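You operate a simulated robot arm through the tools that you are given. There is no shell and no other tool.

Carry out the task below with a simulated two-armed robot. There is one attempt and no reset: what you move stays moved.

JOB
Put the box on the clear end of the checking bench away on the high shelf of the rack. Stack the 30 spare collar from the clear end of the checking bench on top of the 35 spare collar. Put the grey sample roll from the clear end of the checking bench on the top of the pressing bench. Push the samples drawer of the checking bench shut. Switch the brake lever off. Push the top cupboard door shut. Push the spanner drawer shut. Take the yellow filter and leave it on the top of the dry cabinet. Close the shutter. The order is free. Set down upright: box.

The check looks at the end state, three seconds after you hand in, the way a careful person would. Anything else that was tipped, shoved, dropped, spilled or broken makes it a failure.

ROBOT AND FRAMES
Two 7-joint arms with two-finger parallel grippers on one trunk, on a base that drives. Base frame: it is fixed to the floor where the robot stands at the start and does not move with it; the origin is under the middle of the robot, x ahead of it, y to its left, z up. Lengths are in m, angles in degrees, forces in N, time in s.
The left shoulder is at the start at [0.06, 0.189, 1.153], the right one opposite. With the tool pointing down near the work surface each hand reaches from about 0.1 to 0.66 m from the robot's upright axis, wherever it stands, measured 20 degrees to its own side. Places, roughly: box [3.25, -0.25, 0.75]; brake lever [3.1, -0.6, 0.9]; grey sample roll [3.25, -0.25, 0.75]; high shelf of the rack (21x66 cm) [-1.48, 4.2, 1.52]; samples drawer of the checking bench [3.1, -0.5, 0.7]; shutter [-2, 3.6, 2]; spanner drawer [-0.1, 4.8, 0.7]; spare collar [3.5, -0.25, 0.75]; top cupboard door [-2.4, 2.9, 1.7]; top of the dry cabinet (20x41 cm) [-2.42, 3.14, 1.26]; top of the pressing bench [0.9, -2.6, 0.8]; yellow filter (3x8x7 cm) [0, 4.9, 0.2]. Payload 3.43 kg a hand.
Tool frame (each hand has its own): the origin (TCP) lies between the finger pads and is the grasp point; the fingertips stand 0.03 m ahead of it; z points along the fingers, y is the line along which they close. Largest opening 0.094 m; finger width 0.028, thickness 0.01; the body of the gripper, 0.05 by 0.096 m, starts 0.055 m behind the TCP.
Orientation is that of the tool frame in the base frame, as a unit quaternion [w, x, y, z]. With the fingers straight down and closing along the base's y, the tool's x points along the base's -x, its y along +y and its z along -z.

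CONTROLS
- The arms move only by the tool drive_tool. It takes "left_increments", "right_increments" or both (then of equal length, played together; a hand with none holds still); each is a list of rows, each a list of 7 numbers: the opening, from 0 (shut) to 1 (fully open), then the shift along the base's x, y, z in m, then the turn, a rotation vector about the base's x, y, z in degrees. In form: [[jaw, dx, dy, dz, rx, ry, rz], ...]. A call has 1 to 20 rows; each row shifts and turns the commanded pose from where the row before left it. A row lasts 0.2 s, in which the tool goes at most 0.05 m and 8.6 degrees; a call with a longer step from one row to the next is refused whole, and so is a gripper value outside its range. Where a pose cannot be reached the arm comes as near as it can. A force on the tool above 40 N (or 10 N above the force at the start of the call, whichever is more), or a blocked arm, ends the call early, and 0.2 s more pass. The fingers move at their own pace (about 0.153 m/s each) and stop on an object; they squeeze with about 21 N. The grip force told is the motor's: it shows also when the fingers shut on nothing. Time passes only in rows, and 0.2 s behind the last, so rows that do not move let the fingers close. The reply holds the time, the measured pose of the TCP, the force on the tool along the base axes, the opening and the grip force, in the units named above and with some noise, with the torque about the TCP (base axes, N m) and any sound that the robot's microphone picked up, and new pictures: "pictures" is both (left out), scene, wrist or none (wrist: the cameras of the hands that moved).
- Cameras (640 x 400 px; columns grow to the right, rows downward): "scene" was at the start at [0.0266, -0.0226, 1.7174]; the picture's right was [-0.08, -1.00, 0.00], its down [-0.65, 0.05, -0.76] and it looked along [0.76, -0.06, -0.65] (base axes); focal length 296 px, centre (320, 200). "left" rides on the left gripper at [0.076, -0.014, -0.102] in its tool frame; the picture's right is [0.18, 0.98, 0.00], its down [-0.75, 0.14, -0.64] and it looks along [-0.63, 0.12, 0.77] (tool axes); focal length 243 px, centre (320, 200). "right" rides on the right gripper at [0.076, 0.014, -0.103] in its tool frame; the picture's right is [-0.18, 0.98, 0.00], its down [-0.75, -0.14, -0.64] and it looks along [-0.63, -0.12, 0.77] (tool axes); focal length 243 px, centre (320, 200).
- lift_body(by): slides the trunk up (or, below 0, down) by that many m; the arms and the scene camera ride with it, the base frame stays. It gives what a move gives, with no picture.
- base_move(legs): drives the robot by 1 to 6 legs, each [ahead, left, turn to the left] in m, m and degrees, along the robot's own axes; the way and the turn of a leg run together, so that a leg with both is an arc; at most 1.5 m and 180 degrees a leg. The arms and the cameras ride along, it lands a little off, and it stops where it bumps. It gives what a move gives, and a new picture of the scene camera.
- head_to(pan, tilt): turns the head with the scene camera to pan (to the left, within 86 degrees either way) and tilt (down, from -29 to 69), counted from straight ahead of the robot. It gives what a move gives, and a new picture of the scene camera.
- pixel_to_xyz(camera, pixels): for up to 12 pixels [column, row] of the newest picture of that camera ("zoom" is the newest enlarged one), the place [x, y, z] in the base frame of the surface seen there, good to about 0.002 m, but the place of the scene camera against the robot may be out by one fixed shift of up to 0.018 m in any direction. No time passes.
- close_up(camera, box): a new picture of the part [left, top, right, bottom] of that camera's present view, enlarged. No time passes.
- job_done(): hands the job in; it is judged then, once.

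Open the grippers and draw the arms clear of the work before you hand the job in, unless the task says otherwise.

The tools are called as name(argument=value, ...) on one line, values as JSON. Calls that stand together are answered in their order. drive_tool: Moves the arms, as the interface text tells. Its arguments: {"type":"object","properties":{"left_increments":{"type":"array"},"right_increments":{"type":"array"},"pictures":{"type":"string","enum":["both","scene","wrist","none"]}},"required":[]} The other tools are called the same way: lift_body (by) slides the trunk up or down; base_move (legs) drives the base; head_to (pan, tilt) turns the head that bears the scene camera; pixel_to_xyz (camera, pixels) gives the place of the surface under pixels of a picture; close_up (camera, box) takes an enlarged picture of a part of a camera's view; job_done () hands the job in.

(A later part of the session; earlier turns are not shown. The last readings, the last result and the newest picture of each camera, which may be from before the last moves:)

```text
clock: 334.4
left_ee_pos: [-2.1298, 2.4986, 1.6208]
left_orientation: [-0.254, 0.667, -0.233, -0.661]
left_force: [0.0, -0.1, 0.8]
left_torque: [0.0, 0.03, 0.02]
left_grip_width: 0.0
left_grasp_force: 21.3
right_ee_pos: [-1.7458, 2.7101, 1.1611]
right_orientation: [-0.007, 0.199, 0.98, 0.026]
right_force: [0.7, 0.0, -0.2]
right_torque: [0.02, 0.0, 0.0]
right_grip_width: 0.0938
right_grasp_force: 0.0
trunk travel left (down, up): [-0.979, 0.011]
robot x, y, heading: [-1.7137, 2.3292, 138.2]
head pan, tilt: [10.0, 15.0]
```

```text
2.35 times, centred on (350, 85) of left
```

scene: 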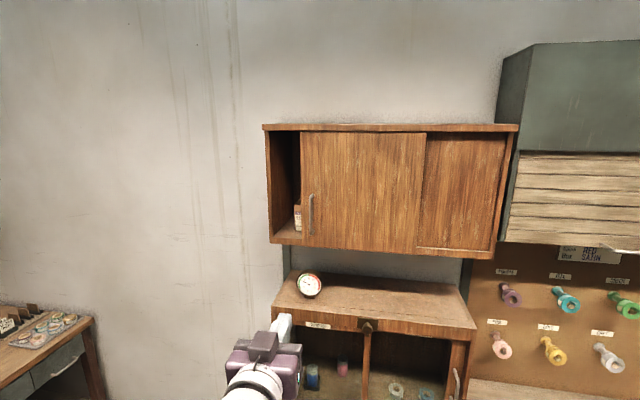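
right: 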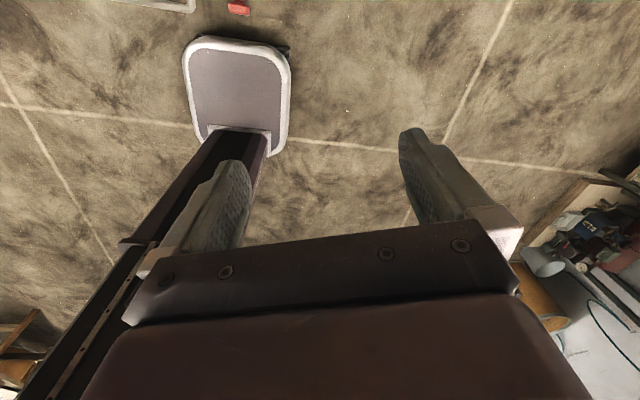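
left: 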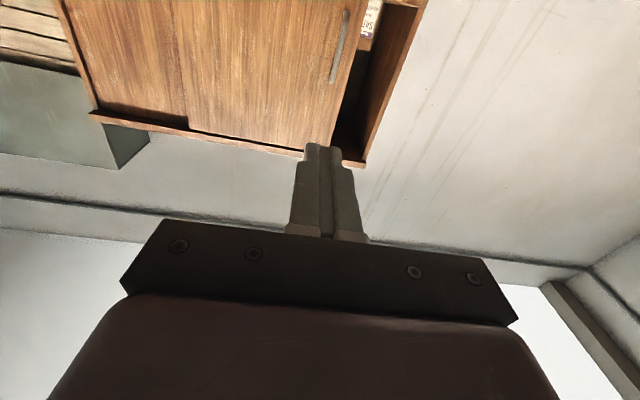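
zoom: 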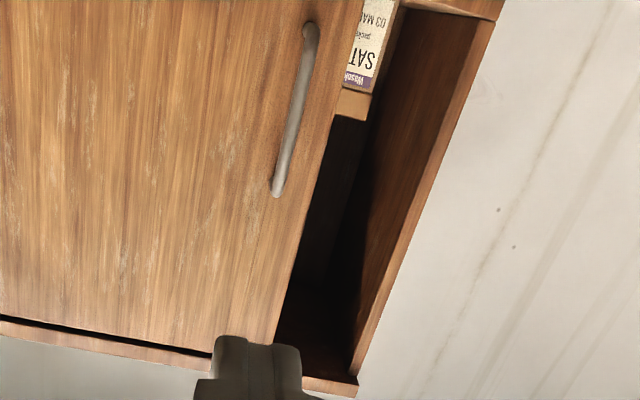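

Handle at s≈0.449, m≈3.708; door face m≈3.748. I drive forward 0.40 m (1.4 cm left), fingers at s≈0.478 just right of the handle.

base_move(legs=[[0.4, 0.012, 0.8]])

drive_tool(left_increments=[[0, 0, 0, 0, 0, 0, 0]], pictures="wrist")

```text
clock: 336.9
left_ee_pos: [-2.4439, 2.7508, 1.6225]
left_orientation: [-0.249, 0.668, -0.226, -0.663]
left_force: [-0.4, -1.2, 0.9]
left_torque: [-0.05, 0.0, -0.02]
left_grip_width: 0.0003
left_grasp_force: 20.7
right_ee_pos: [-2.0639, 2.9661, 1.1628]
right_orientation: [-0.007, 0.193, 0.981, 0.026]
right_force: [-0.1, -0.8, 0.7]
right_torque: [0.0, 0.0, -0.06]
right_grip_width: 0.0941
right_grasp_force: 0.0
trunk travel left (down, up): [-0.979, 0.011]
robot x, y, heading: [-2.022, 2.5846, 139.6]
head pan, tilt: [10.0, 15.0]
```

scene: 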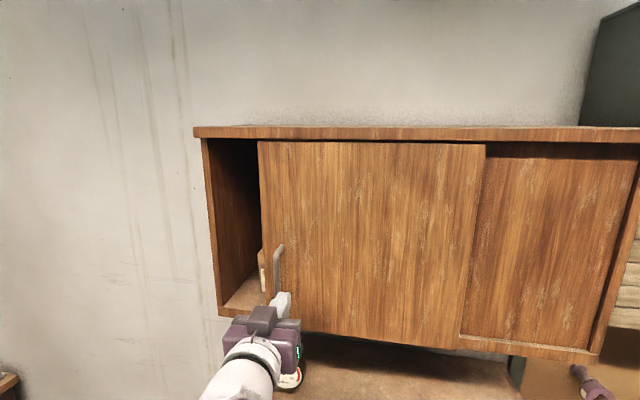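

```text
clock: 337.3
left_ee_pos: [-2.4457, 2.7517, 1.621]
left_orientation: [-0.25, 0.668, -0.228, -0.663]
left_force: [-0.5, -0.1, -0.2]
left_torque: [-0.02, 0.04, -0.03]
left_grip_width: 0.0001
left_grasp_force: 20.9
right_ee_pos: [-2.0647, 2.9672, 1.1618]
right_orientation: [-0.007, 0.193, 0.981, 0.025]
right_force: [-0.2, -0.2, 0.2]
right_torque: [0.01, 0.0, -0.01]
right_grip_width: 0.094
right_grasp_force: 0.1
trunk travel left (down, up): [-0.979, 0.011]
robot x, y, heading: [-2.0284, 2.5841, 139.4]
head pan, tilt: [10.0, 15.0]
```

left: 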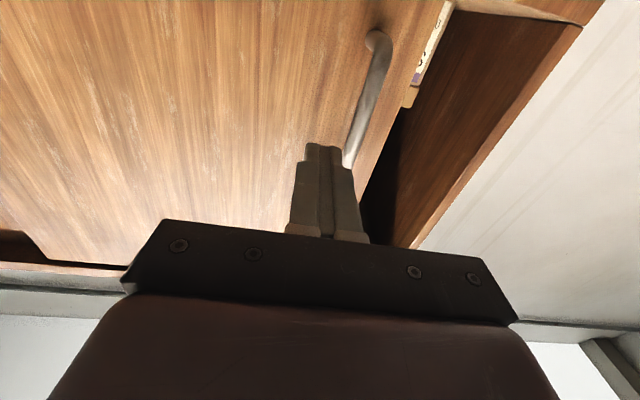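

I recheck the handle's position relative to the fingers.

pixel_to_xyz(camera="left", pixels=[[378, 45], [370, 80], [360, 120], [352, 150], [300, 100], [340, 120], [385, 150]])

```text
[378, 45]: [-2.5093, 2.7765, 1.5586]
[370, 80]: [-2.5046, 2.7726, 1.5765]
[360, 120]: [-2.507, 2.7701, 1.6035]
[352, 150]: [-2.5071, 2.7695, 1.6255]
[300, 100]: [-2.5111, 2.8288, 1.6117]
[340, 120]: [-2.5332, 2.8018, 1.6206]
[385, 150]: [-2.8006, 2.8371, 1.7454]
```

I advance 5.5 cm beside the handle and then push left (-s) in 1.5 cm steps.

drive_tool(left_increments=[[0, -0.0139, 0.012, 0, 0, 0, 0], [0, -0.0139, 0.012, 0, 0, 0, 0], [0, -0.0139, 0.012, 0, 0, 0, 0], [0, 0, 0, 0, 0, 0, 0], [0, -0.0098, -0.0113, 0, 0, 0, 0], [0, -0.0098, -0.0113, 0, 0, 0, 0], [0, -0.0098, -0.0113, 0, 0, 0, 0], [0, -0.0098, -0.0113, 0, 0, 0, 0]])

```text
clock: 339.1
left_ee_pos: [-2.497, 2.7757, 1.6206]
left_orientation: [-0.25, 0.668, -0.228, -0.663]
left_force: [1.0, 1.9, 1.2]
left_torque: [-0.03, -0.01, -0.02]
left_grip_width: 0.0
left_grasp_force: 21.3
left hand out of reach, approached as far as the arm can: row 6, 7, 8
right_ee_pos: [-2.0655, 2.9671, 1.1612]
right_orientation: [-0.008, 0.194, 0.981, 0.026]
right_force: [-1.3, 0.2, -0.5]
right_torque: [0.0, 0.0, -0.01]
right_grip_width: 0.0941
right_grasp_force: 0.1
trunk travel left (down, up): [-0.979, 0.011]
robot x, y, heading: [-2.0221, 2.5834, 139.3]
head pan, tilt: [10.0, 15.0]
```

scene: 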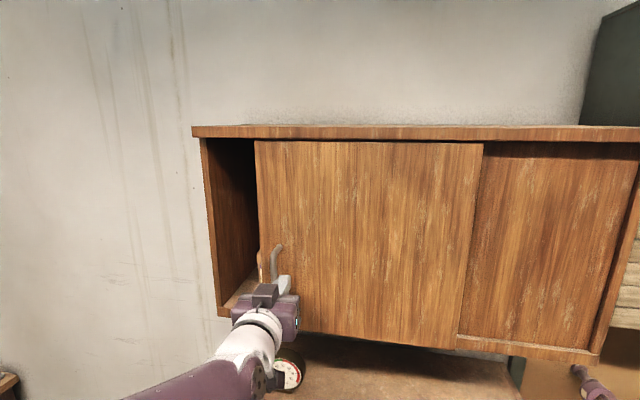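
left: 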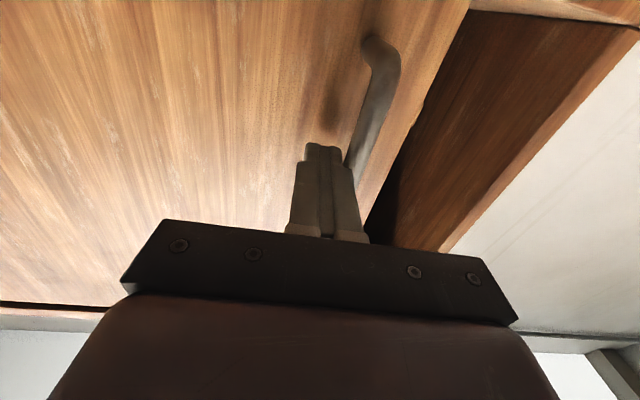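

The arm can't go farther left in this posture but the fingers touch the handle. I push by driving the base left 5 cm.

base_move(legs=[[0, 0.06, 0]])

```text
clock: 340.1
left_ee_pos: [-2.5281, 2.7388, 1.622]
left_orientation: [-0.248, 0.667, -0.231, -0.664]
left_force: [0.2, 1.2, 0.8]
left_torque: [-0.02, -0.02, 0.11]
left_grip_width: 0.0
left_grasp_force: 21.0
right_ee_pos: [-2.098, 2.9291, 1.1598]
right_orientation: [-0.007, 0.194, 0.981, 0.022]
right_force: [0.5, 0.7, 0.2]
right_torque: [-0.09, 0.06, 0.01]
right_grip_width: 0.094
right_grasp_force: 0.1
trunk travel left (down, up): [-0.979, 0.011]
robot x, y, heading: [-2.0589, 2.5396, 139.3]
head pan, tilt: [10.0, 15.0]
```

scene: 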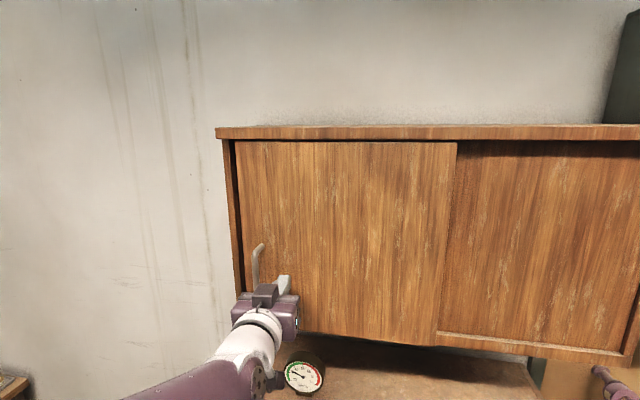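

The door has slid nearly shut (it even coasted ahead of the fingers). I zoom at its left edge.

close_up(camera="scene", box=[205, 120, 305, 310])

pixel_to_xyz(camera="scene", pixels=[[228, 200], [237, 200], [242, 200], [260, 200], [256, 265], [232, 170], [448, 200], [460, 200]])

```text
2.11 times, centred on (255, 215) of scene
```

zoom: 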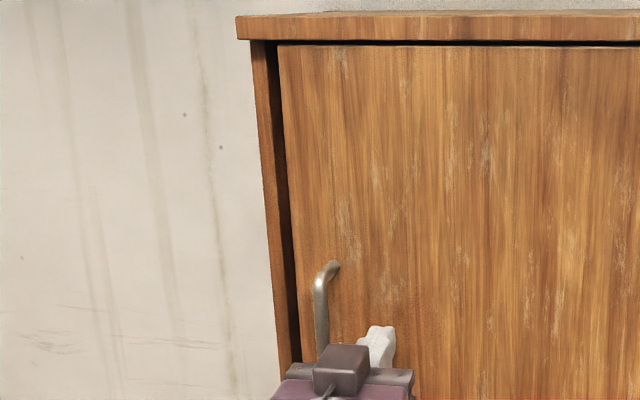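

```text
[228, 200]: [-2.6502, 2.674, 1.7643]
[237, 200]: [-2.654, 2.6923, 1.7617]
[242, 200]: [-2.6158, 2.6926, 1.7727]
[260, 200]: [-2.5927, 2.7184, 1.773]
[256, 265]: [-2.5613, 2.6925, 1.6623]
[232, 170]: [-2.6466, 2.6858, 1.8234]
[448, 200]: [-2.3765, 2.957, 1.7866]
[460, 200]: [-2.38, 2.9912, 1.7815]
```

About 2 cm of gap remains (door edge s≈0.32, frame ≈0.297). I push a further 6.5 cm left with the base.

base_move(legs=[[0, 0.065, 0]])

close_up(camera="scene", box=[205, 110, 345, 310])

```text
clock: 341.1
left_ee_pos: [-2.5693, 2.6919, 1.621]
left_orientation: [-0.253, 0.665, -0.237, -0.661]
left_force: [-0.1, -0.1, 0.5]
left_torque: [-0.04, -0.03, -0.02]
left_grip_width: 0.0
left_grasp_force: 21.8
right_ee_pos: [-2.1406, 2.8784, 1.1634]
right_orientation: [-0.006, 0.194, 0.981, 0.025]
right_force: [0.3, 0.4, -0.2]
right_torque: [0.01, -0.02, 0.0]
right_grip_width: 0.0938
right_grasp_force: 0.1
trunk travel left (down, up): [-0.979, 0.011]
robot x, y, heading: [-2.098, 2.5013, 139.1]
head pan, tilt: [10.0, 15.0]
stopped in leg 1: the force on the tool passed its limit at 74 N (the readings are from after the stop); the commanded pose is now the measured one
```

scene: 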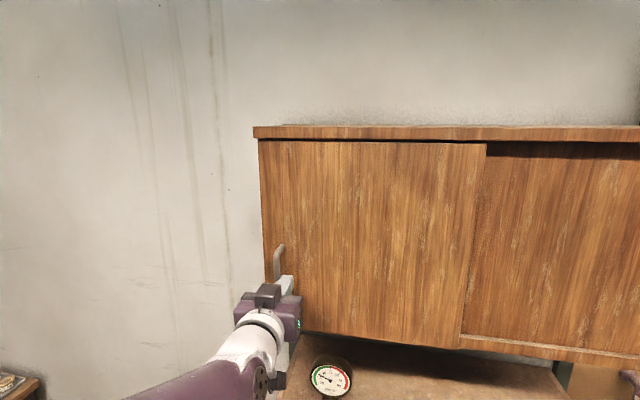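

```text
2.00 times, centred on (275, 210) of scene
```

zoom: 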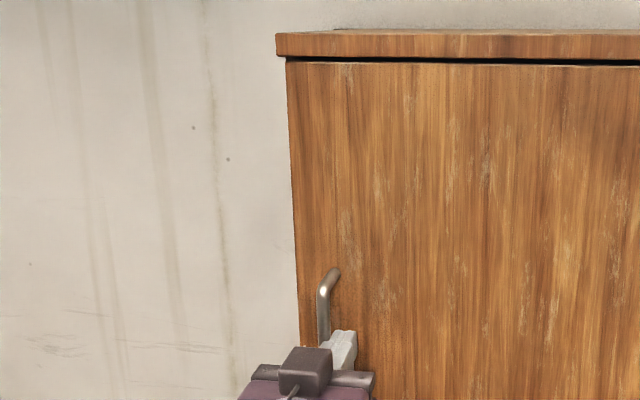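

The sliding door is fully shut. I retract the hand, back off and go look at the spanner bench (front faces the other way, heading ≈49°).

drive_tool(left_increments=[[0, 0.0131, 0.0085, 0, 0, 0, 0], [0, 0.0189, -0.0164, 0, 0, 0, 0], [0, 0.0227, -0.0197, 0, 0, 0, 0], [0, 0.0227, -0.0197, 0, 0, 0, 0]], pictures="none")

base_move(legs=[[-0.7, 0, 0], [0, -1.3, 0], [0, -0.5, 0], [0, 0, -90]])

head_to(pan=0, tilt=35)

```text
clock: 342.1
left_ee_pos: [-2.5022, 2.6644, 1.6278]
left_orientation: [-0.252, 0.666, -0.236, -0.661]
left_force: [0.1, -0.7, -1.8]
left_torque: [-0.03, 0.0, 0.01]
left_grip_width: 0.0
left_grasp_force: 21.0
left hand out of reach, approached as far as the arm can: row 4
right_ee_pos: [-2.14, 2.8785, 1.1611]
right_orientation: [-0.006, 0.194, 0.981, 0.025]
right_force: [0.3, 1.0, 0.3]
right_torque: [0.01, 0.02, -0.02]
right_grip_width: 0.0941
right_grasp_force: 0.1
trunk travel left (down, up): [-0.979, 0.011]
robot x, y, heading: [-2.0998, 2.4991, 139.2]
head pan, tilt: [10.0, 15.0]
```

```text
clock: 358.4
left_ee_pos: [-0.1862, 3.7907, 1.6285]
left_orientation: [0.651, -0.291, 0.644, 0.278]
left_force: [0.2, 0.7, 0.1]
left_torque: [-0.01, 0.0, 0.02]
left_grip_width: 0.0
left_grasp_force: 20.9
right_ee_pos: [0.0157, 3.4198, 1.1633]
right_orientation: [0.013, 0.841, 0.541, 0.023]
right_force: [0.4, -0.1, 0.1]
right_torque: [0.01, 0.01, -0.02]
right_grip_width: 0.0941
right_grasp_force: 0.0
trunk travel left (down, up): [-0.979, 0.011]
robot x, y, heading: [-0.3643, 3.3942, 47.4]
head pan, tilt: [10.0, 15.0]
```

scene: 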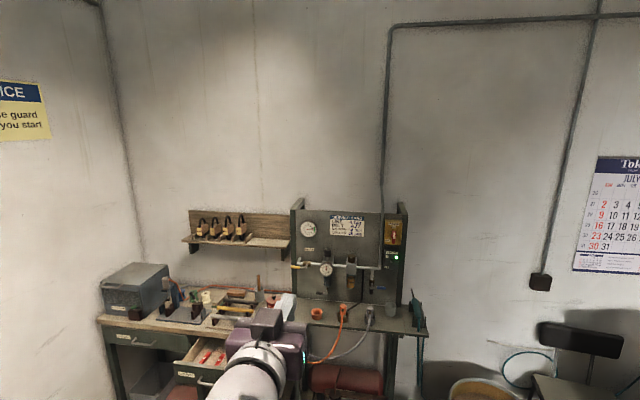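

```text
clock: 359.3
left_ee_pos: [-0.1849, 3.7898, 1.6292]
left_orientation: [0.651, -0.291, 0.644, 0.277]
left_force: [-0.1, 0.3, 0.0]
left_torque: [0.05, 0.02, 0.0]
left_grip_width: 0.0
left_grasp_force: 21.1
right_ee_pos: [0.0165, 3.4204, 1.1624]
right_orientation: [0.015, 0.841, 0.54, 0.022]
right_force: [-0.1, 0.2, 0.3]
right_torque: [0.04, -0.02, -0.01]
right_grip_width: 0.0939
right_grasp_force: 0.0
trunk travel left (down, up): [-0.979, 0.011]
robot x, y, heading: [-0.3672, 3.393, 47.0]
head pan, tilt: [0.0, 35.0]
```

scene: 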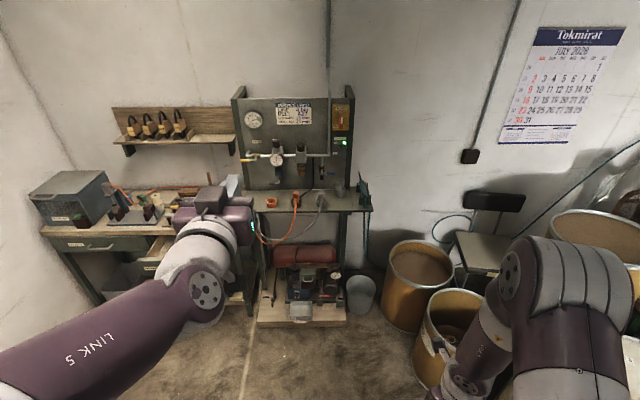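

The bench is ahead-left: I shift left 0.57 m to face its drawer section and look again.

base_move(legs=[[0, 0.57, 2]])

head_to(pan=-5, tilt=40)

```text
clock: 362.6
left_ee_pos: [-0.6372, 4.1796, 1.6282]
left_orientation: [0.644, -0.307, 0.636, 0.293]
left_force: [-0.5, -0.6, -0.6]
left_torque: [-0.03, -0.01, -0.01]
left_grip_width: 0.0
left_grasp_force: 20.8
right_ee_pos: [-0.4184, 3.8212, 1.1615]
right_orientation: [0.014, 0.828, 0.561, 0.023]
right_force: [0.8, 0.0, 0.3]
right_torque: [0.0, 0.0, 0.0]
right_grip_width: 0.0942
right_grasp_force: 0.1
trunk travel left (down, up): [-0.979, 0.011]
robot x, y, heading: [-0.8012, 3.7769, 50.1]
head pan, tilt: [0.0, 35.0]
```

scene: 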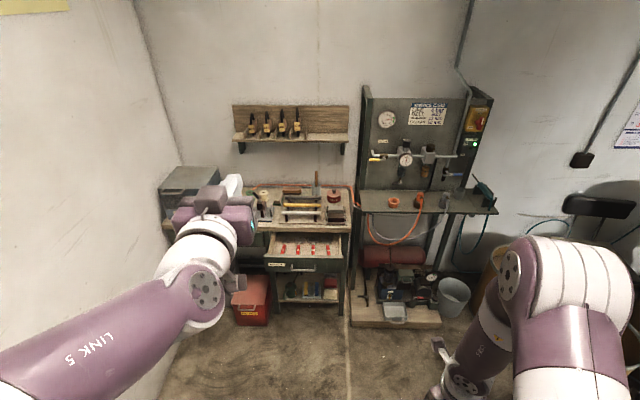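

```text
clock: 363.2
left_ee_pos: [-0.6394, 4.1807, 1.6283]
left_orientation: [0.644, -0.307, 0.636, 0.293]
left_force: [0.2, -0.5, -0.5]
left_torque: [-0.03, 0.02, -0.02]
left_grip_width: 0.0001
left_grasp_force: 21.0
right_ee_pos: [-0.4186, 3.8211, 1.1619]
right_orientation: [0.014, 0.828, 0.56, 0.022]
right_force: [-0.6, 0.8, -0.5]
right_torque: [-0.01, -0.02, -0.02]
right_grip_width: 0.0937
right_grasp_force: 0.0
trunk travel left (down, up): [-0.979, 0.011]
robot x, y, heading: [-0.8005, 3.7767, 49.8]
head pan, tilt: [-5.0, 40.0]
```

scene: 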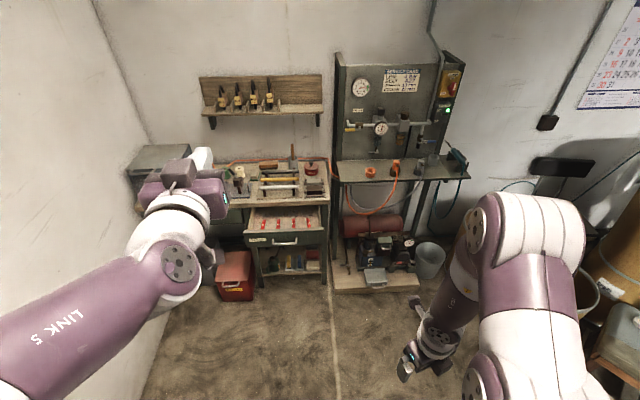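

The spanner drawer is open (px (285,230)) above the lower shelf with coloured filters. I zoom and measure.

close_up(camera="scene", box=[200, 130, 360, 310])

close_up(camera="scene", box=[240, 235, 340, 290])

pixel_to_xyz(camera="scene", pixels=[[245, 238], [325, 232], [285, 242], [250, 210], [328, 205], [258, 283], [325, 265], [310, 265], [290, 265], [300, 273], [265, 268], [330, 275]])

```text
2.22 times, centred on (280, 220) of scene
```

zoom: 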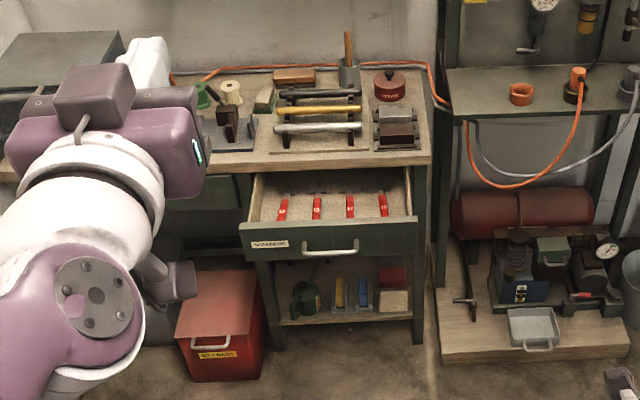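

```text
6.40 times, centred on (290, 262) of scene
```

zoom: 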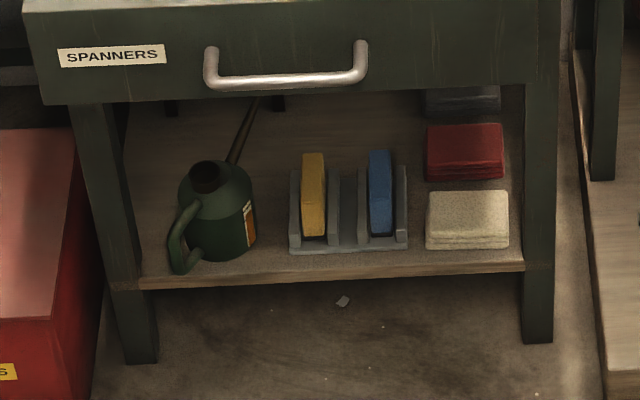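

```text
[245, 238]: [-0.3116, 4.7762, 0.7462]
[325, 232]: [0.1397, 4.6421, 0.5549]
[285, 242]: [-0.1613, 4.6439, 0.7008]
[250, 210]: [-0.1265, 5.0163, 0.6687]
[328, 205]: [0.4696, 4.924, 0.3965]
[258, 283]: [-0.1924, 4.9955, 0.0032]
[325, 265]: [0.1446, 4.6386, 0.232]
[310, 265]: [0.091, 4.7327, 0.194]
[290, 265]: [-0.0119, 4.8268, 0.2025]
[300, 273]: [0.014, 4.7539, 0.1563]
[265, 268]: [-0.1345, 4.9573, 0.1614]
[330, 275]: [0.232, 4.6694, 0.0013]
```

I'll push the spanner drawer with the forward-pointing left fingers. I lower the trunk by 0.93 m (three steps) to bring the hand to z≈0.70.

lift_body(by=-0.4)

lift_body(by=-0.4)

lift_body(by=-0.13)

drive_tool(left_increments=[[0, 0, 0, 0, 0, 0, 0]], pictures="both")

```text
clock: 367.1
left_ee_pos: [-0.6378, 4.1808, 1.2291]
left_orientation: [0.644, -0.306, 0.637, 0.293]
left_force: [-0.1, 0.3, 0.8]
left_torque: [0.02, 0.01, 0.01]
left_grip_width: 0.0
left_grasp_force: 20.9
right_ee_pos: [-0.4192, 3.8211, 0.7628]
right_orientation: [0.012, 0.828, 0.56, 0.023]
right_force: [-0.4, -0.1, 0.5]
right_torque: [0.01, 0.0, -0.03]
right_grip_width: 0.094
right_grasp_force: 0.0
trunk travel left (down, up): [-0.579, 0.411]
robot x, y, heading: [-0.7998, 3.7766, 49.9]
head pan, tilt: [-5.0, 40.0]
```

```text
clock: 370.9
left_ee_pos: [-0.6375, 4.1824, 0.829]
left_orientation: [0.645, -0.307, 0.636, 0.292]
left_force: [-0.3, -0.4, -0.7]
left_torque: [0.01, -0.04, 0.01]
left_grip_width: 0.0
left_grasp_force: 20.6
right_ee_pos: [-0.4203, 3.8211, 0.3625]
right_orientation: [0.014, 0.828, 0.561, 0.022]
right_force: [0.4, 0.3, -0.6]
right_torque: [0.0, -0.03, -0.01]
right_grip_width: 0.0938
right_grasp_force: 0.0
trunk travel left (down, up): [-0.179, 0.811]
robot x, y, heading: [-0.7992, 3.7799, 49.9]
head pan, tilt: [-5.0, 40.0]
```

```text
clock: 372.5
left_ee_pos: [-0.638, 4.1809, 0.6985]
left_orientation: [0.644, -0.307, 0.636, 0.293]
left_force: [-0.1, 1.0, -0.3]
left_torque: [0.02, 0.03, 0.0]
left_grip_width: 0.0
left_grasp_force: 21.0
right_ee_pos: [-0.4198, 3.8222, 0.2328]
right_orientation: [0.013, 0.828, 0.56, 0.023]
right_force: [-0.1, 0.4, -1.0]
right_torque: [-0.01, 0.0, -0.01]
right_grip_width: 0.094
right_grasp_force: 0.1
trunk travel left (down, up): [-0.049, 0.941]
robot x, y, heading: [-0.8004, 3.7755, 50.3]
head pan, tilt: [-5.0, 40.0]
```

```text
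clock: 372.9
left_ee_pos: [-0.6388, 4.1802, 0.6984]
left_orientation: [0.644, -0.307, 0.636, 0.293]
left_force: [-0.3, -0.1, 0.1]
left_torque: [0.02, 0.02, 0.04]
left_grip_width: 0.0
left_grasp_force: 21.3
right_ee_pos: [-0.4195, 3.8215, 0.232]
right_orientation: [0.014, 0.828, 0.56, 0.023]
right_force: [0.4, -1.0, -1.0]
right_torque: [0.0, 0.01, 0.05]
right_grip_width: 0.0938
right_grasp_force: 0.0
trunk travel left (down, up): [-0.049, 0.941]
robot x, y, heading: [-0.7994, 3.7731, 50.3]
head pan, tilt: [-5.0, 40.0]
```

scene: 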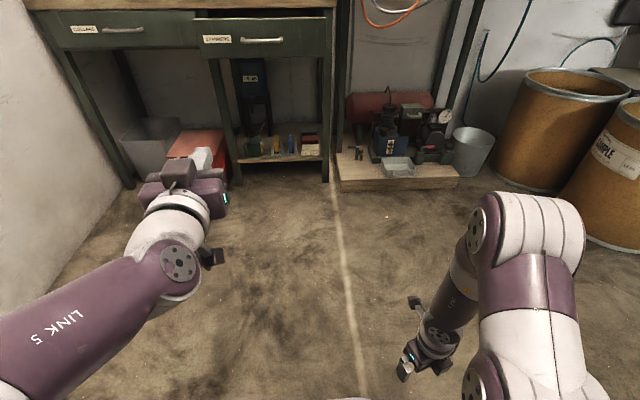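
left: 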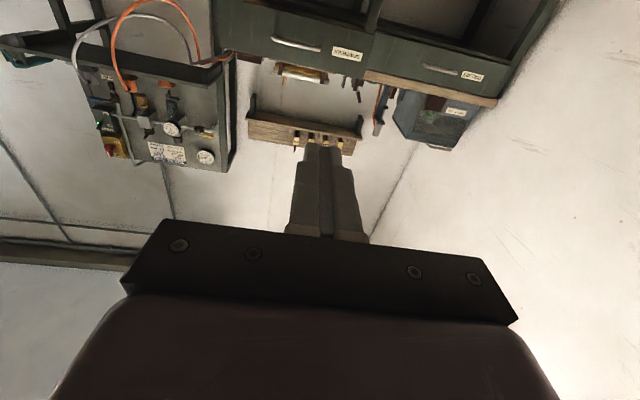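

I measure the SPANNERS drawer face and handle with the wrist camera and the other (closed) drawer.

close_up(camera="left", box=[200, 0, 560, 120])

pixel_to_xyz(camera="left", pixels=[[275, 38], [297, 45], [318, 50], [347, 52], [230, 20], [300, 25], [370, 35], [365, 60], [440, 70], [472, 75], [300, 60], [230, 45]])

```text
1.78 times, centred on (380, 60) of left
```

zoom: 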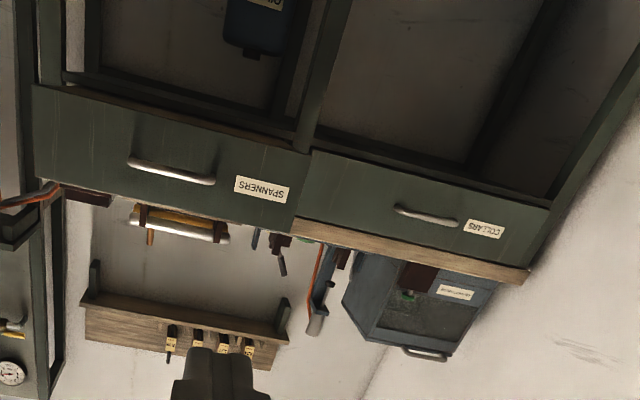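

```text
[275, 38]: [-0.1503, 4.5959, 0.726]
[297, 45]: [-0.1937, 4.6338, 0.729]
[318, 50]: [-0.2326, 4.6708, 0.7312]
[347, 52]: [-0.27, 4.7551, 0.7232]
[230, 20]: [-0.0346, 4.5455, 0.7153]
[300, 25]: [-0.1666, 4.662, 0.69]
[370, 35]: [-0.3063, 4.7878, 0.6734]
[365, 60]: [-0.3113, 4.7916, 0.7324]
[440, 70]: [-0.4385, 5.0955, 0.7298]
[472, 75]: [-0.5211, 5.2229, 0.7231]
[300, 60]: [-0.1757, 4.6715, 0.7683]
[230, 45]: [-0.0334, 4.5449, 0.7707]
```

SPANNERS drawer face is 0.18 m proud of the closed one; push direction heading 48.3°, at z≈0.69 just below its handle. I turn -2° and advance to near contact.

base_move(legs=[[0, -0.02, -2], [0.58, 0, 0]])

drive_tool(left_increments=[[0, 0, 0, -0.006, 0, 0, 0]], pictures="wrist")

```text
clock: 376.5
left_ee_pos: [-0.2245, 4.59, 0.6967]
left_orientation: [0.648, -0.296, 0.641, 0.284]
left_force: [-1.0, -0.3, -0.3]
left_torque: [-0.01, 0.01, -0.03]
left_grip_width: 0.0
left_grasp_force: 21.3
right_ee_pos: [-0.0191, 4.2245, 0.2333]
right_orientation: [0.013, 0.837, 0.547, 0.022]
right_force: [-0.6, 0.7, 0.1]
right_torque: [0.0, -0.01, 0.01]
right_grip_width: 0.0938
right_grasp_force: 0.1
trunk travel left (down, up): [-0.049, 0.941]
robot x, y, heading: [-0.3981, 4.1907, 48.0]
head pan, tilt: [-5.0, 40.0]
```

scene: 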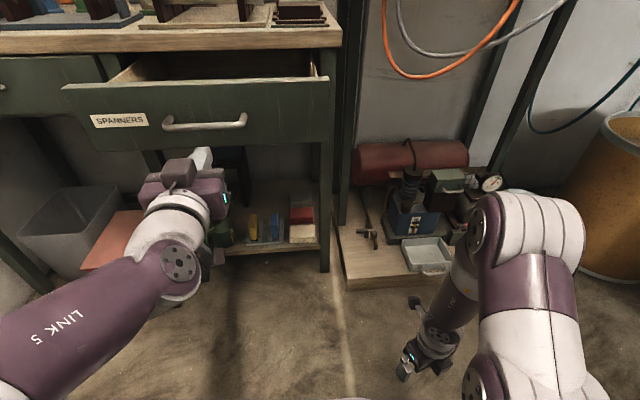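

```text
clock: 376.9
left_ee_pos: [-0.2229, 4.5905, 0.6932]
left_orientation: [0.649, -0.297, 0.641, 0.282]
left_force: [0.1, 0.8, 0.3]
left_torque: [0.0, -0.03, 0.0]
left_grip_width: 0.0
left_grasp_force: 21.1
right_ee_pos: [-0.0169, 4.2237, 0.2335]
right_orientation: [0.014, 0.837, 0.547, 0.021]
right_force: [-0.4, -0.5, -1.0]
right_torque: [-0.03, 0.0, -0.01]
right_grip_width: 0.094
right_grasp_force: 0.0
trunk travel left (down, up): [-0.049, 0.941]
robot x, y, heading: [-0.4036, 4.1935, 48.1]
head pan, tilt: [-5.0, 40.0]
```

left: 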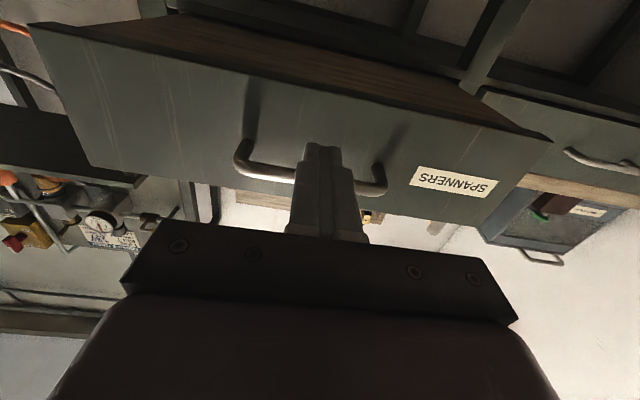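

Fingers are just under the handle, 6 cm from the face. I drive forward 0.2 m to push the drawer in.

base_move(legs=[[0.2, 0, 0]])

```text
clock: 378.5
left_ee_pos: [-0.0903, 4.7389, 0.6938]
left_orientation: [0.649, -0.296, 0.641, 0.282]
left_force: [-0.2, -0.7, 0.6]
left_torque: [-0.01, 0.0, 0.02]
left_grip_width: 0.0
left_grasp_force: 21.1
right_ee_pos: [0.1152, 4.3725, 0.2319]
right_orientation: [0.014, 0.837, 0.547, 0.022]
right_force: [-0.2, 1.1, 0.0]
right_torque: [0.02, 0.02, 0.0]
right_grip_width: 0.094
right_grasp_force: 0.1
trunk travel left (down, up): [-0.049, 0.941]
robot x, y, heading: [-0.2654, 4.342, 48.0]
head pan, tilt: [-5.0, 40.0]
```

scene: 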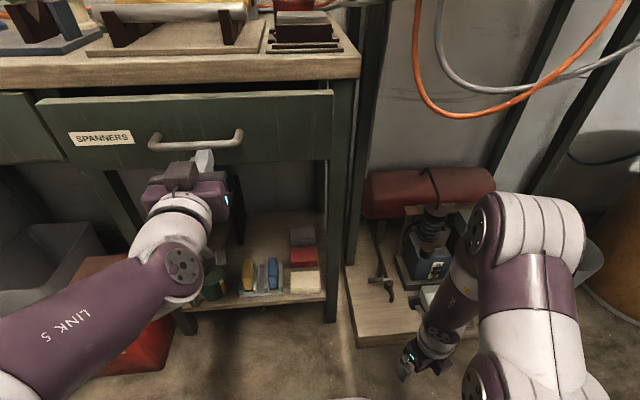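

The drawer follows; ~4.5 cm remain. I push 5.5 cm more.

base_move(legs=[[0.055, 0, 0]])

close_up(camera="scene", box=[0, 60, 360, 240])

```text
clock: 379.6
left_ee_pos: [-0.0595, 4.7732, 0.6919]
left_orientation: [0.65, -0.295, 0.642, 0.281]
left_force: [-8.9, -11.3, 2.3]
left_torque: [-0.06, 0.1, 0.0]
left_grip_width: 0.0
left_grasp_force: 20.7
right_ee_pos: [0.1471, 4.4076, 0.2324]
right_orientation: [0.014, 0.837, 0.547, 0.023]
right_force: [-0.2, 0.7, -0.2]
right_torque: [0.0, -0.01, 0.03]
right_grip_width: 0.0938
right_grasp_force: 0.1
trunk travel left (down, up): [-0.049, 0.941]
robot x, y, heading: [-0.2343, 4.3765, 48.1]
head pan, tilt: [-5.0, 40.0]
stopped in leg 1: the force on the tool passed its limit at 113 N (the readings are from after the stop); the commanded pose is now the measured one
```

scene: 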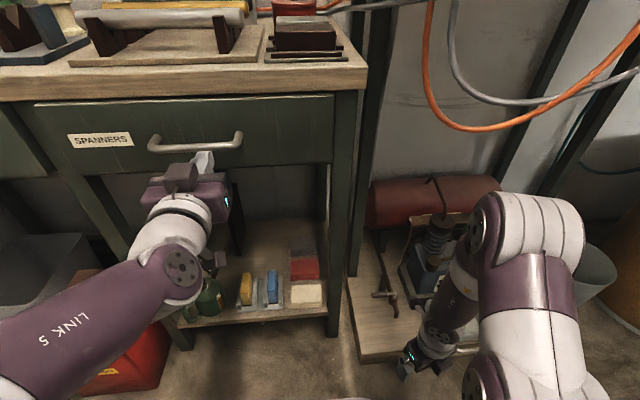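

```text
1.78 times, centred on (180, 150) of scene
```

zoom: 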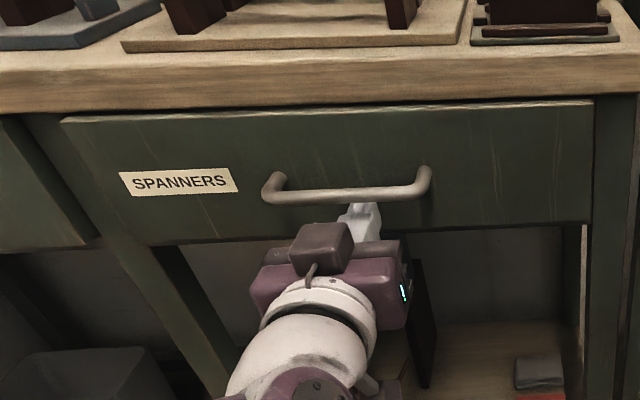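

Stopped at the drawer's end stop. I verify the face is flush with the neighbouring drawer (zoom (40,190) vs (100,220), (500,170)).

pixel_to_xyz(camera="zoom", pixels=[[30, 190], [60, 220], [110, 220], [180, 225], [500, 170], [560, 200], [605, 200], [550, 130]])

close_up(camera="scene", box=[180, 220, 340, 340])

```text
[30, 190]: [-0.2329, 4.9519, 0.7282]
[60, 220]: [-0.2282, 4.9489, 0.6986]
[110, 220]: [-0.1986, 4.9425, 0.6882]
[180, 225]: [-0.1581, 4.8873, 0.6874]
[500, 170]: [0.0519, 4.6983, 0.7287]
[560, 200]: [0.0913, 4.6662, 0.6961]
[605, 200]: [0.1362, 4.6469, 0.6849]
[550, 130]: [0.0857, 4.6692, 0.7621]
```

```text
3.33 times, centred on (260, 280) of scene
```

zoom: 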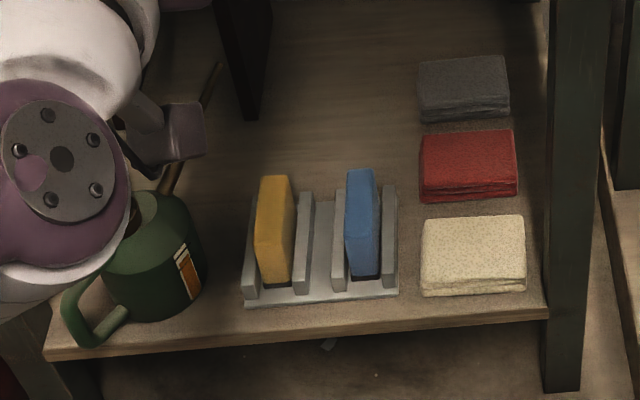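

Drawer is flush. Now the yellow filter in its holder on the lower shelf: I query its top, front and the holder ridges.

pixel_to_xyz(camera="zoom", pixels=[[275, 182], [262, 220], [285, 225], [275, 270], [262, 275], [288, 275], [253, 250], [303, 230], [312, 200], [330, 250], [360, 175], [275, 195]])

```text
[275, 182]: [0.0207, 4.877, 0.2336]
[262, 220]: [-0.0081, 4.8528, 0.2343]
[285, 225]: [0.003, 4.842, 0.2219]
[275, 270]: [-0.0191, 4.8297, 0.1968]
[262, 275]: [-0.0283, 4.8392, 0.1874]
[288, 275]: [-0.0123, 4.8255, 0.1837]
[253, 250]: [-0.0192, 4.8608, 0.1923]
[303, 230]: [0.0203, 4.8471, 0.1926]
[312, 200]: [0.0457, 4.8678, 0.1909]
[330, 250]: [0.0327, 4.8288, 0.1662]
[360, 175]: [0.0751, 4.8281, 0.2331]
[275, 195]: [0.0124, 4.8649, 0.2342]
```

I check the red chest and oil can positions relative to the approach (scene px (165,335), (210,300)).

pixel_to_xyz(camera="scene", pixels=[[165, 330], [150, 375], [110, 380], [215, 300], [222, 290], [190, 320], [260, 318], [330, 315], [250, 290], [232, 300], [200, 312]])

base_move(legs=[[-0.6, 0, 0]])

```text
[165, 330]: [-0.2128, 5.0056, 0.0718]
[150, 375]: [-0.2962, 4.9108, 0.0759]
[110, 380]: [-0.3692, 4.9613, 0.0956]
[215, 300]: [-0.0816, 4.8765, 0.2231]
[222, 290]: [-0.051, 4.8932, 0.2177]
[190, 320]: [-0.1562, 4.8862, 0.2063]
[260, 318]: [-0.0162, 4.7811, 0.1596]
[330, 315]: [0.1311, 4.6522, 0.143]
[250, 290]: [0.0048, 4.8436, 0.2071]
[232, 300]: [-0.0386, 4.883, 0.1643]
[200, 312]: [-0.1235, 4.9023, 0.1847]
```

```text
clock: 382.9
left_ee_pos: [-0.4587, 4.3274, 0.6918]
left_orientation: [0.649, -0.295, 0.643, 0.281]
left_force: [-0.3, 0.1, -1.1]
left_torque: [-0.05, -0.01, 0.0]
left_grip_width: 0.0
left_grasp_force: 21.4
right_ee_pos: [-0.2541, 3.9627, 0.2326]
right_orientation: [0.013, 0.837, 0.547, 0.022]
right_force: [0.1, 1.0, -0.3]
right_torque: [0.0, -0.05, -0.02]
right_grip_width: 0.0939
right_grasp_force: 0.2
trunk travel left (down, up): [-0.049, 0.941]
robot x, y, heading: [-0.637, 3.9317, 47.8]
head pan, tilt: [-5.0, 40.0]
```

scene: 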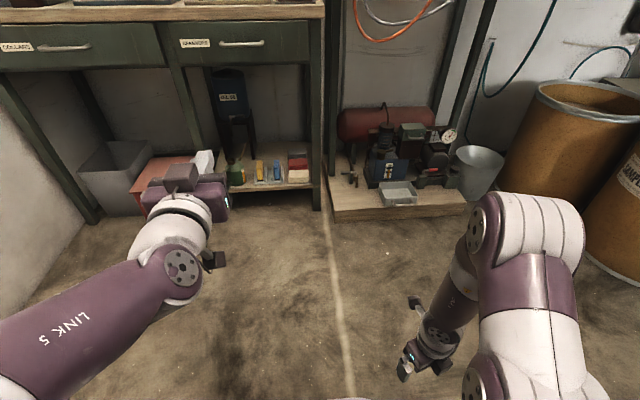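

The can (q≥3.295) and chest are clear of the approach at q≈3.23. I extend the left arm forward 0.36 m in free space and begin lowering.

drive_tool(left_increments=[[0, 0.0269, 0.0296, 0, 0, 0, 0], [0, 0.0269, 0.0296, 0, 0, 0, 0], [0, 0.0269, 0.0296, 0, 0, 0, 0], [0, 0.0269, 0.0296, 0, 0, 0, 0], [0, 0.0269, 0.0296, 0, 0, 0, 0], [0, 0.0269, 0.0296, 0, 0, 0, 0], [0, 0.0269, 0.0296, 0, 0, 0, 0], [0, 0.0269, 0.0296, 0, 0, 0, 0], [0, 0.0269, 0.0296, 0, 0, 0, 0], [0, 0, 0, -0.03, -3.7, 3.36, 0], [0, 0, 0, -0.03, -3.7, 3.36, 0], [0, 0, 0, -0.03, -3.7, 3.36, 0], [0, 0, 0, -0.03, 0, 0, 0], [0, 0, 0, -0.03, 0, 0, 0], [0, 0, 0, 0, 0, 0, 0]])

```text
clock: 386.1
left_ee_pos: [-0.2173, 4.5951, 0.541]
left_orientation: [0.559, -0.331, 0.721, 0.242]
left_force: [0.0, -0.8, 0.4]
left_torque: [-0.02, -0.03, -0.03]
left_grip_width: 0.0
left_grasp_force: 21.0
right_ee_pos: [-0.2526, 3.962, 0.2315]
right_orientation: [0.013, 0.838, 0.545, 0.022]
right_force: [0.0, -0.9, 0.7]
right_torque: [0.01, -0.02, 0.04]
right_grip_width: 0.0943
right_grasp_force: 0.1
trunk travel left (down, up): [-0.049, 0.941]
robot x, y, heading: [-0.6351, 3.9325, 47.9]
head pan, tilt: [-5.0, 40.0]
```

scene: 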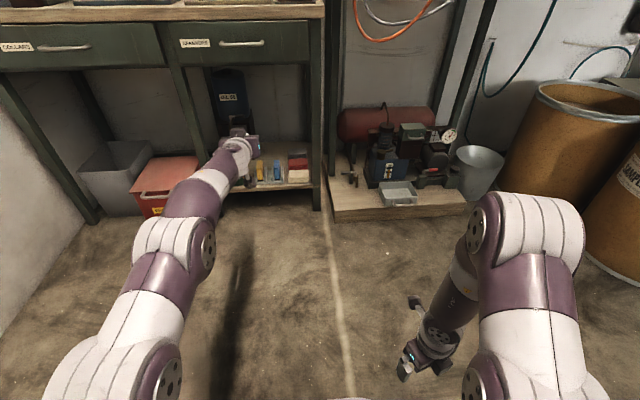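
left: 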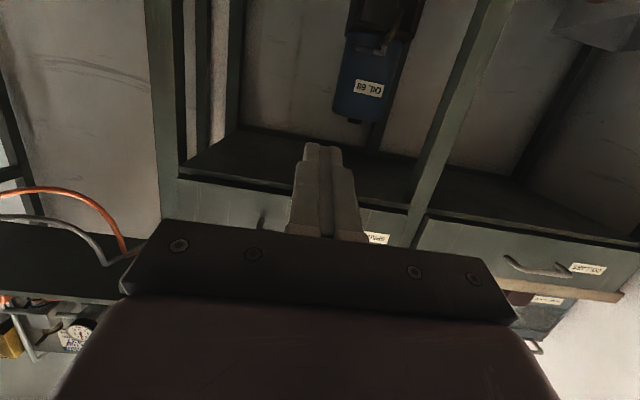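

No reach flags (θ≈75°). I continue lowering to z≈0.26.

drive_tool(left_increments=[[0, 0, 0, -0.03, 0, 0, 0], [0, 0, 0, -0.03, 0, 0, 0], [0, 0, 0, -0.03, 0, 0, 0], [0, 0, 0, -0.03, 0, 0, 0], [0, 0, 0, -0.03, 0, 0, 0], [0, 0, 0, -0.03, 0, 0, 0], [0, 0, 0, -0.03, 0, 0, 0], [0, 0, 0, -0.03, -2.2, 2.0, 0], [0, 0, 0, -0.03, -2.2, 2.0, 0], [0.55, 0, 0, -0.01, 0, 0, 0], [0.55, 0, 0, 0, 0, 0, 0]])

```text
clock: 388.5
left_ee_pos: [-0.2185, 4.5945, 0.2613]
left_orientation: [0.52, -0.344, 0.749, 0.225]
left_force: [0.4, -0.2, 0.1]
left_torque: [-0.01, 0.02, 0.03]
left_grip_width: 0.0515
left_grasp_force: 0.1
right_ee_pos: [-0.2544, 3.9622, 0.232]
right_orientation: [0.013, 0.837, 0.547, 0.023]
right_force: [0.0, 1.3, 0.3]
right_torque: [0.0, -0.01, 0.0]
right_grip_width: 0.0942
right_grasp_force: 0.1
trunk travel left (down, up): [-0.049, 0.941]
robot x, y, heading: [-0.6362, 3.9296, 47.8]
head pan, tilt: [-5.0, 40.0]
```

scene: 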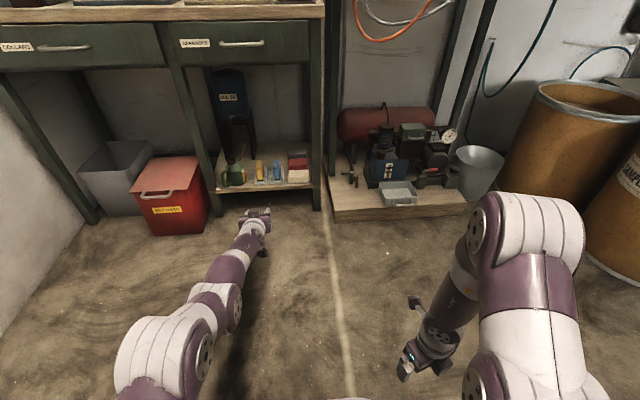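
left: 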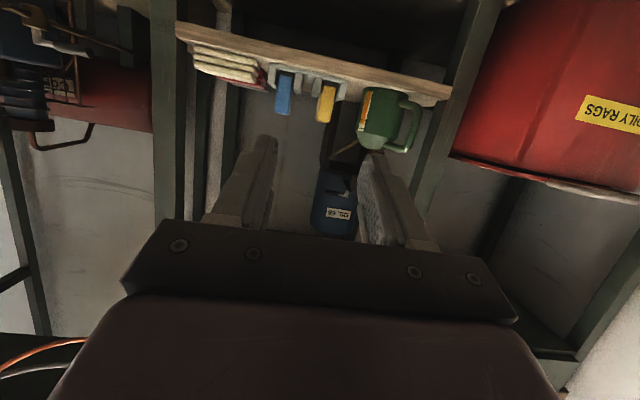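

Reached z 0.261 with θ≈69°. The yellow filter is visible at px (325,100). I zoom and measure.

close_up(camera="left", box=[260, 50, 420, 170])

```text
3.33 times, centred on (340, 110) of left
```

zoom: 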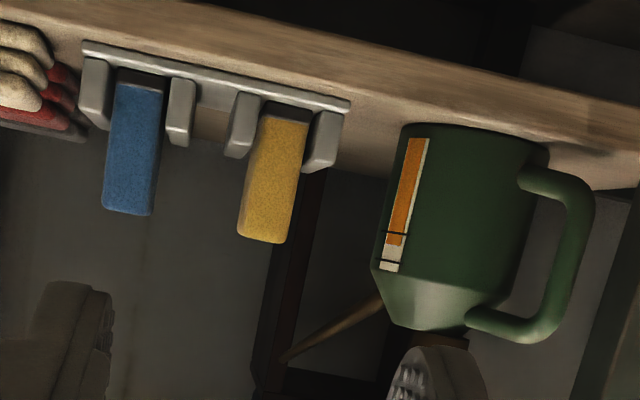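

pixel_to_xyz(camera="zoom", pixels=[[268, 130], [300, 130], [245, 225], [285, 235], [272, 180], [285, 100], [235, 150], [325, 160], [330, 120], [385, 200], [400, 300], [155, 200]])

```text
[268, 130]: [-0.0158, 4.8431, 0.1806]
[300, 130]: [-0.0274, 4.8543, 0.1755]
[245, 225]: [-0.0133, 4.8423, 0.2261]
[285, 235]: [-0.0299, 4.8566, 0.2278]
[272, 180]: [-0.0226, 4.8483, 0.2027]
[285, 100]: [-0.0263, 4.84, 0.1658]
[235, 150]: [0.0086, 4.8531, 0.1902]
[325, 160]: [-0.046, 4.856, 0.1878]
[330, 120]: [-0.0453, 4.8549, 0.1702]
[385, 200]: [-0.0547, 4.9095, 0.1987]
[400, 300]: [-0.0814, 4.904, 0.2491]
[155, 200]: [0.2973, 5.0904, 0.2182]
```

Filter front centre ≈(-0.022,4.850), q=3.244, top z≈0.233, ridge tops ≈0.193. I drive forward 0.30 m and 2.6 cm left, with fingers half open.

base_move(legs=[[0.3, 0.026, 0]])

drive_tool(left_increments=[[0.55, 0, 0, -0.015, 0, 0, 0], [0.55, 0, 0, 0, 0, 0, 0]], pictures="wrist")

close_up(camera="left", box=[200, 40, 440, 240])

```text
clock: 390.6
left_ee_pos: [-0.0367, 4.8357, 0.261]
left_orientation: [0.52, -0.344, 0.749, 0.225]
left_force: [-0.3, -0.7, -0.3]
left_torque: [-0.01, -0.02, 0.03]
left_grip_width: 0.0517
left_grasp_force: 0.0
right_ee_pos: [-0.0719, 4.2038, 0.2319]
right_orientation: [0.014, 0.837, 0.546, 0.022]
right_force: [0.6, -0.3, -0.5]
right_torque: [0.01, -0.03, 0.0]
right_grip_width: 0.0939
right_grasp_force: 0.0
trunk travel left (down, up): [-0.049, 0.941]
robot x, y, heading: [-0.452, 4.1734, 48.1]
head pan, tilt: [-5.0, 40.0]
```

scene: 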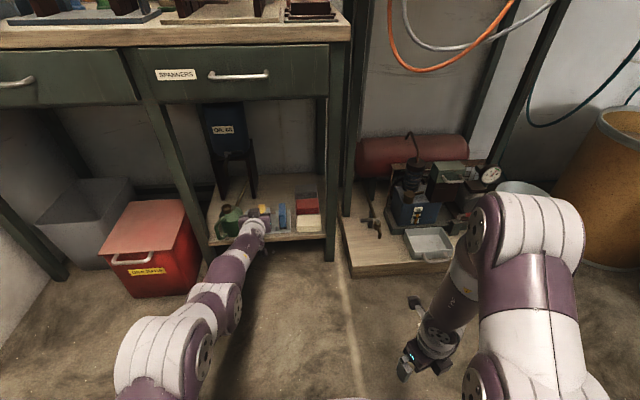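

```text
clock: 391.2
left_ee_pos: [-0.038, 4.8355, 0.2472]
left_orientation: [0.519, -0.344, 0.749, 0.225]
left_force: [-0.3, -0.5, 0.4]
left_torque: [0.0, 0.01, -0.04]
left_grip_width: 0.0519
left_grasp_force: 0.1
right_ee_pos: [-0.0715, 4.2026, 0.2319]
right_orientation: [0.014, 0.837, 0.547, 0.022]
right_force: [0.1, 0.1, 0.1]
right_torque: [0.02, -0.01, 0.02]
right_grip_width: 0.0939
right_grasp_force: 0.1
trunk travel left (down, up): [-0.049, 0.941]
robot x, y, heading: [-0.4526, 4.1717, 48.1]
head pan, tilt: [-5.0, 40.0]
```

left: 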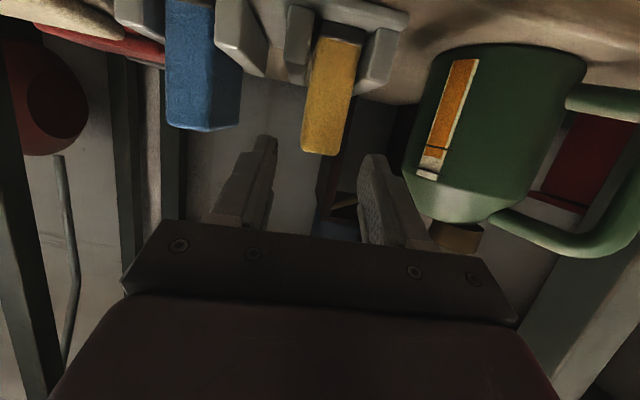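

```text
2.00 times, centred on (320, 140) of left
```

zoom: 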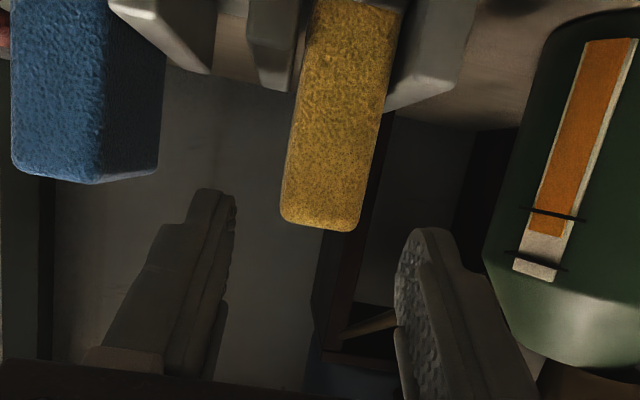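

I verify the filter's front face relative to the fingers (zoom corners (292,205),(355,215),(310,60),(390,60)).

pixel_to_xyz(camera="zoom", pixels=[[292, 205], [352, 212], [320, 215], [312, 60], [385, 60], [335, 130], [265, 70], [420, 90], [495, 230], [520, 150], [155, 120]])

```text
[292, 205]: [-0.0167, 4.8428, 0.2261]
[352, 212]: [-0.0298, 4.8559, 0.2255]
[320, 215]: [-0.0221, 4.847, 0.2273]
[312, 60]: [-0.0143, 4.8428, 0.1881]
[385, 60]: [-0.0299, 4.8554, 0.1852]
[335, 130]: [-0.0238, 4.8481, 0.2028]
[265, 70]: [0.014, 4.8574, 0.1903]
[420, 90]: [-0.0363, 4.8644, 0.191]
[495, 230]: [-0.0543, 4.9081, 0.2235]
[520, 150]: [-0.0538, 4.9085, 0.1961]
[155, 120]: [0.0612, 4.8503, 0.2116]
```

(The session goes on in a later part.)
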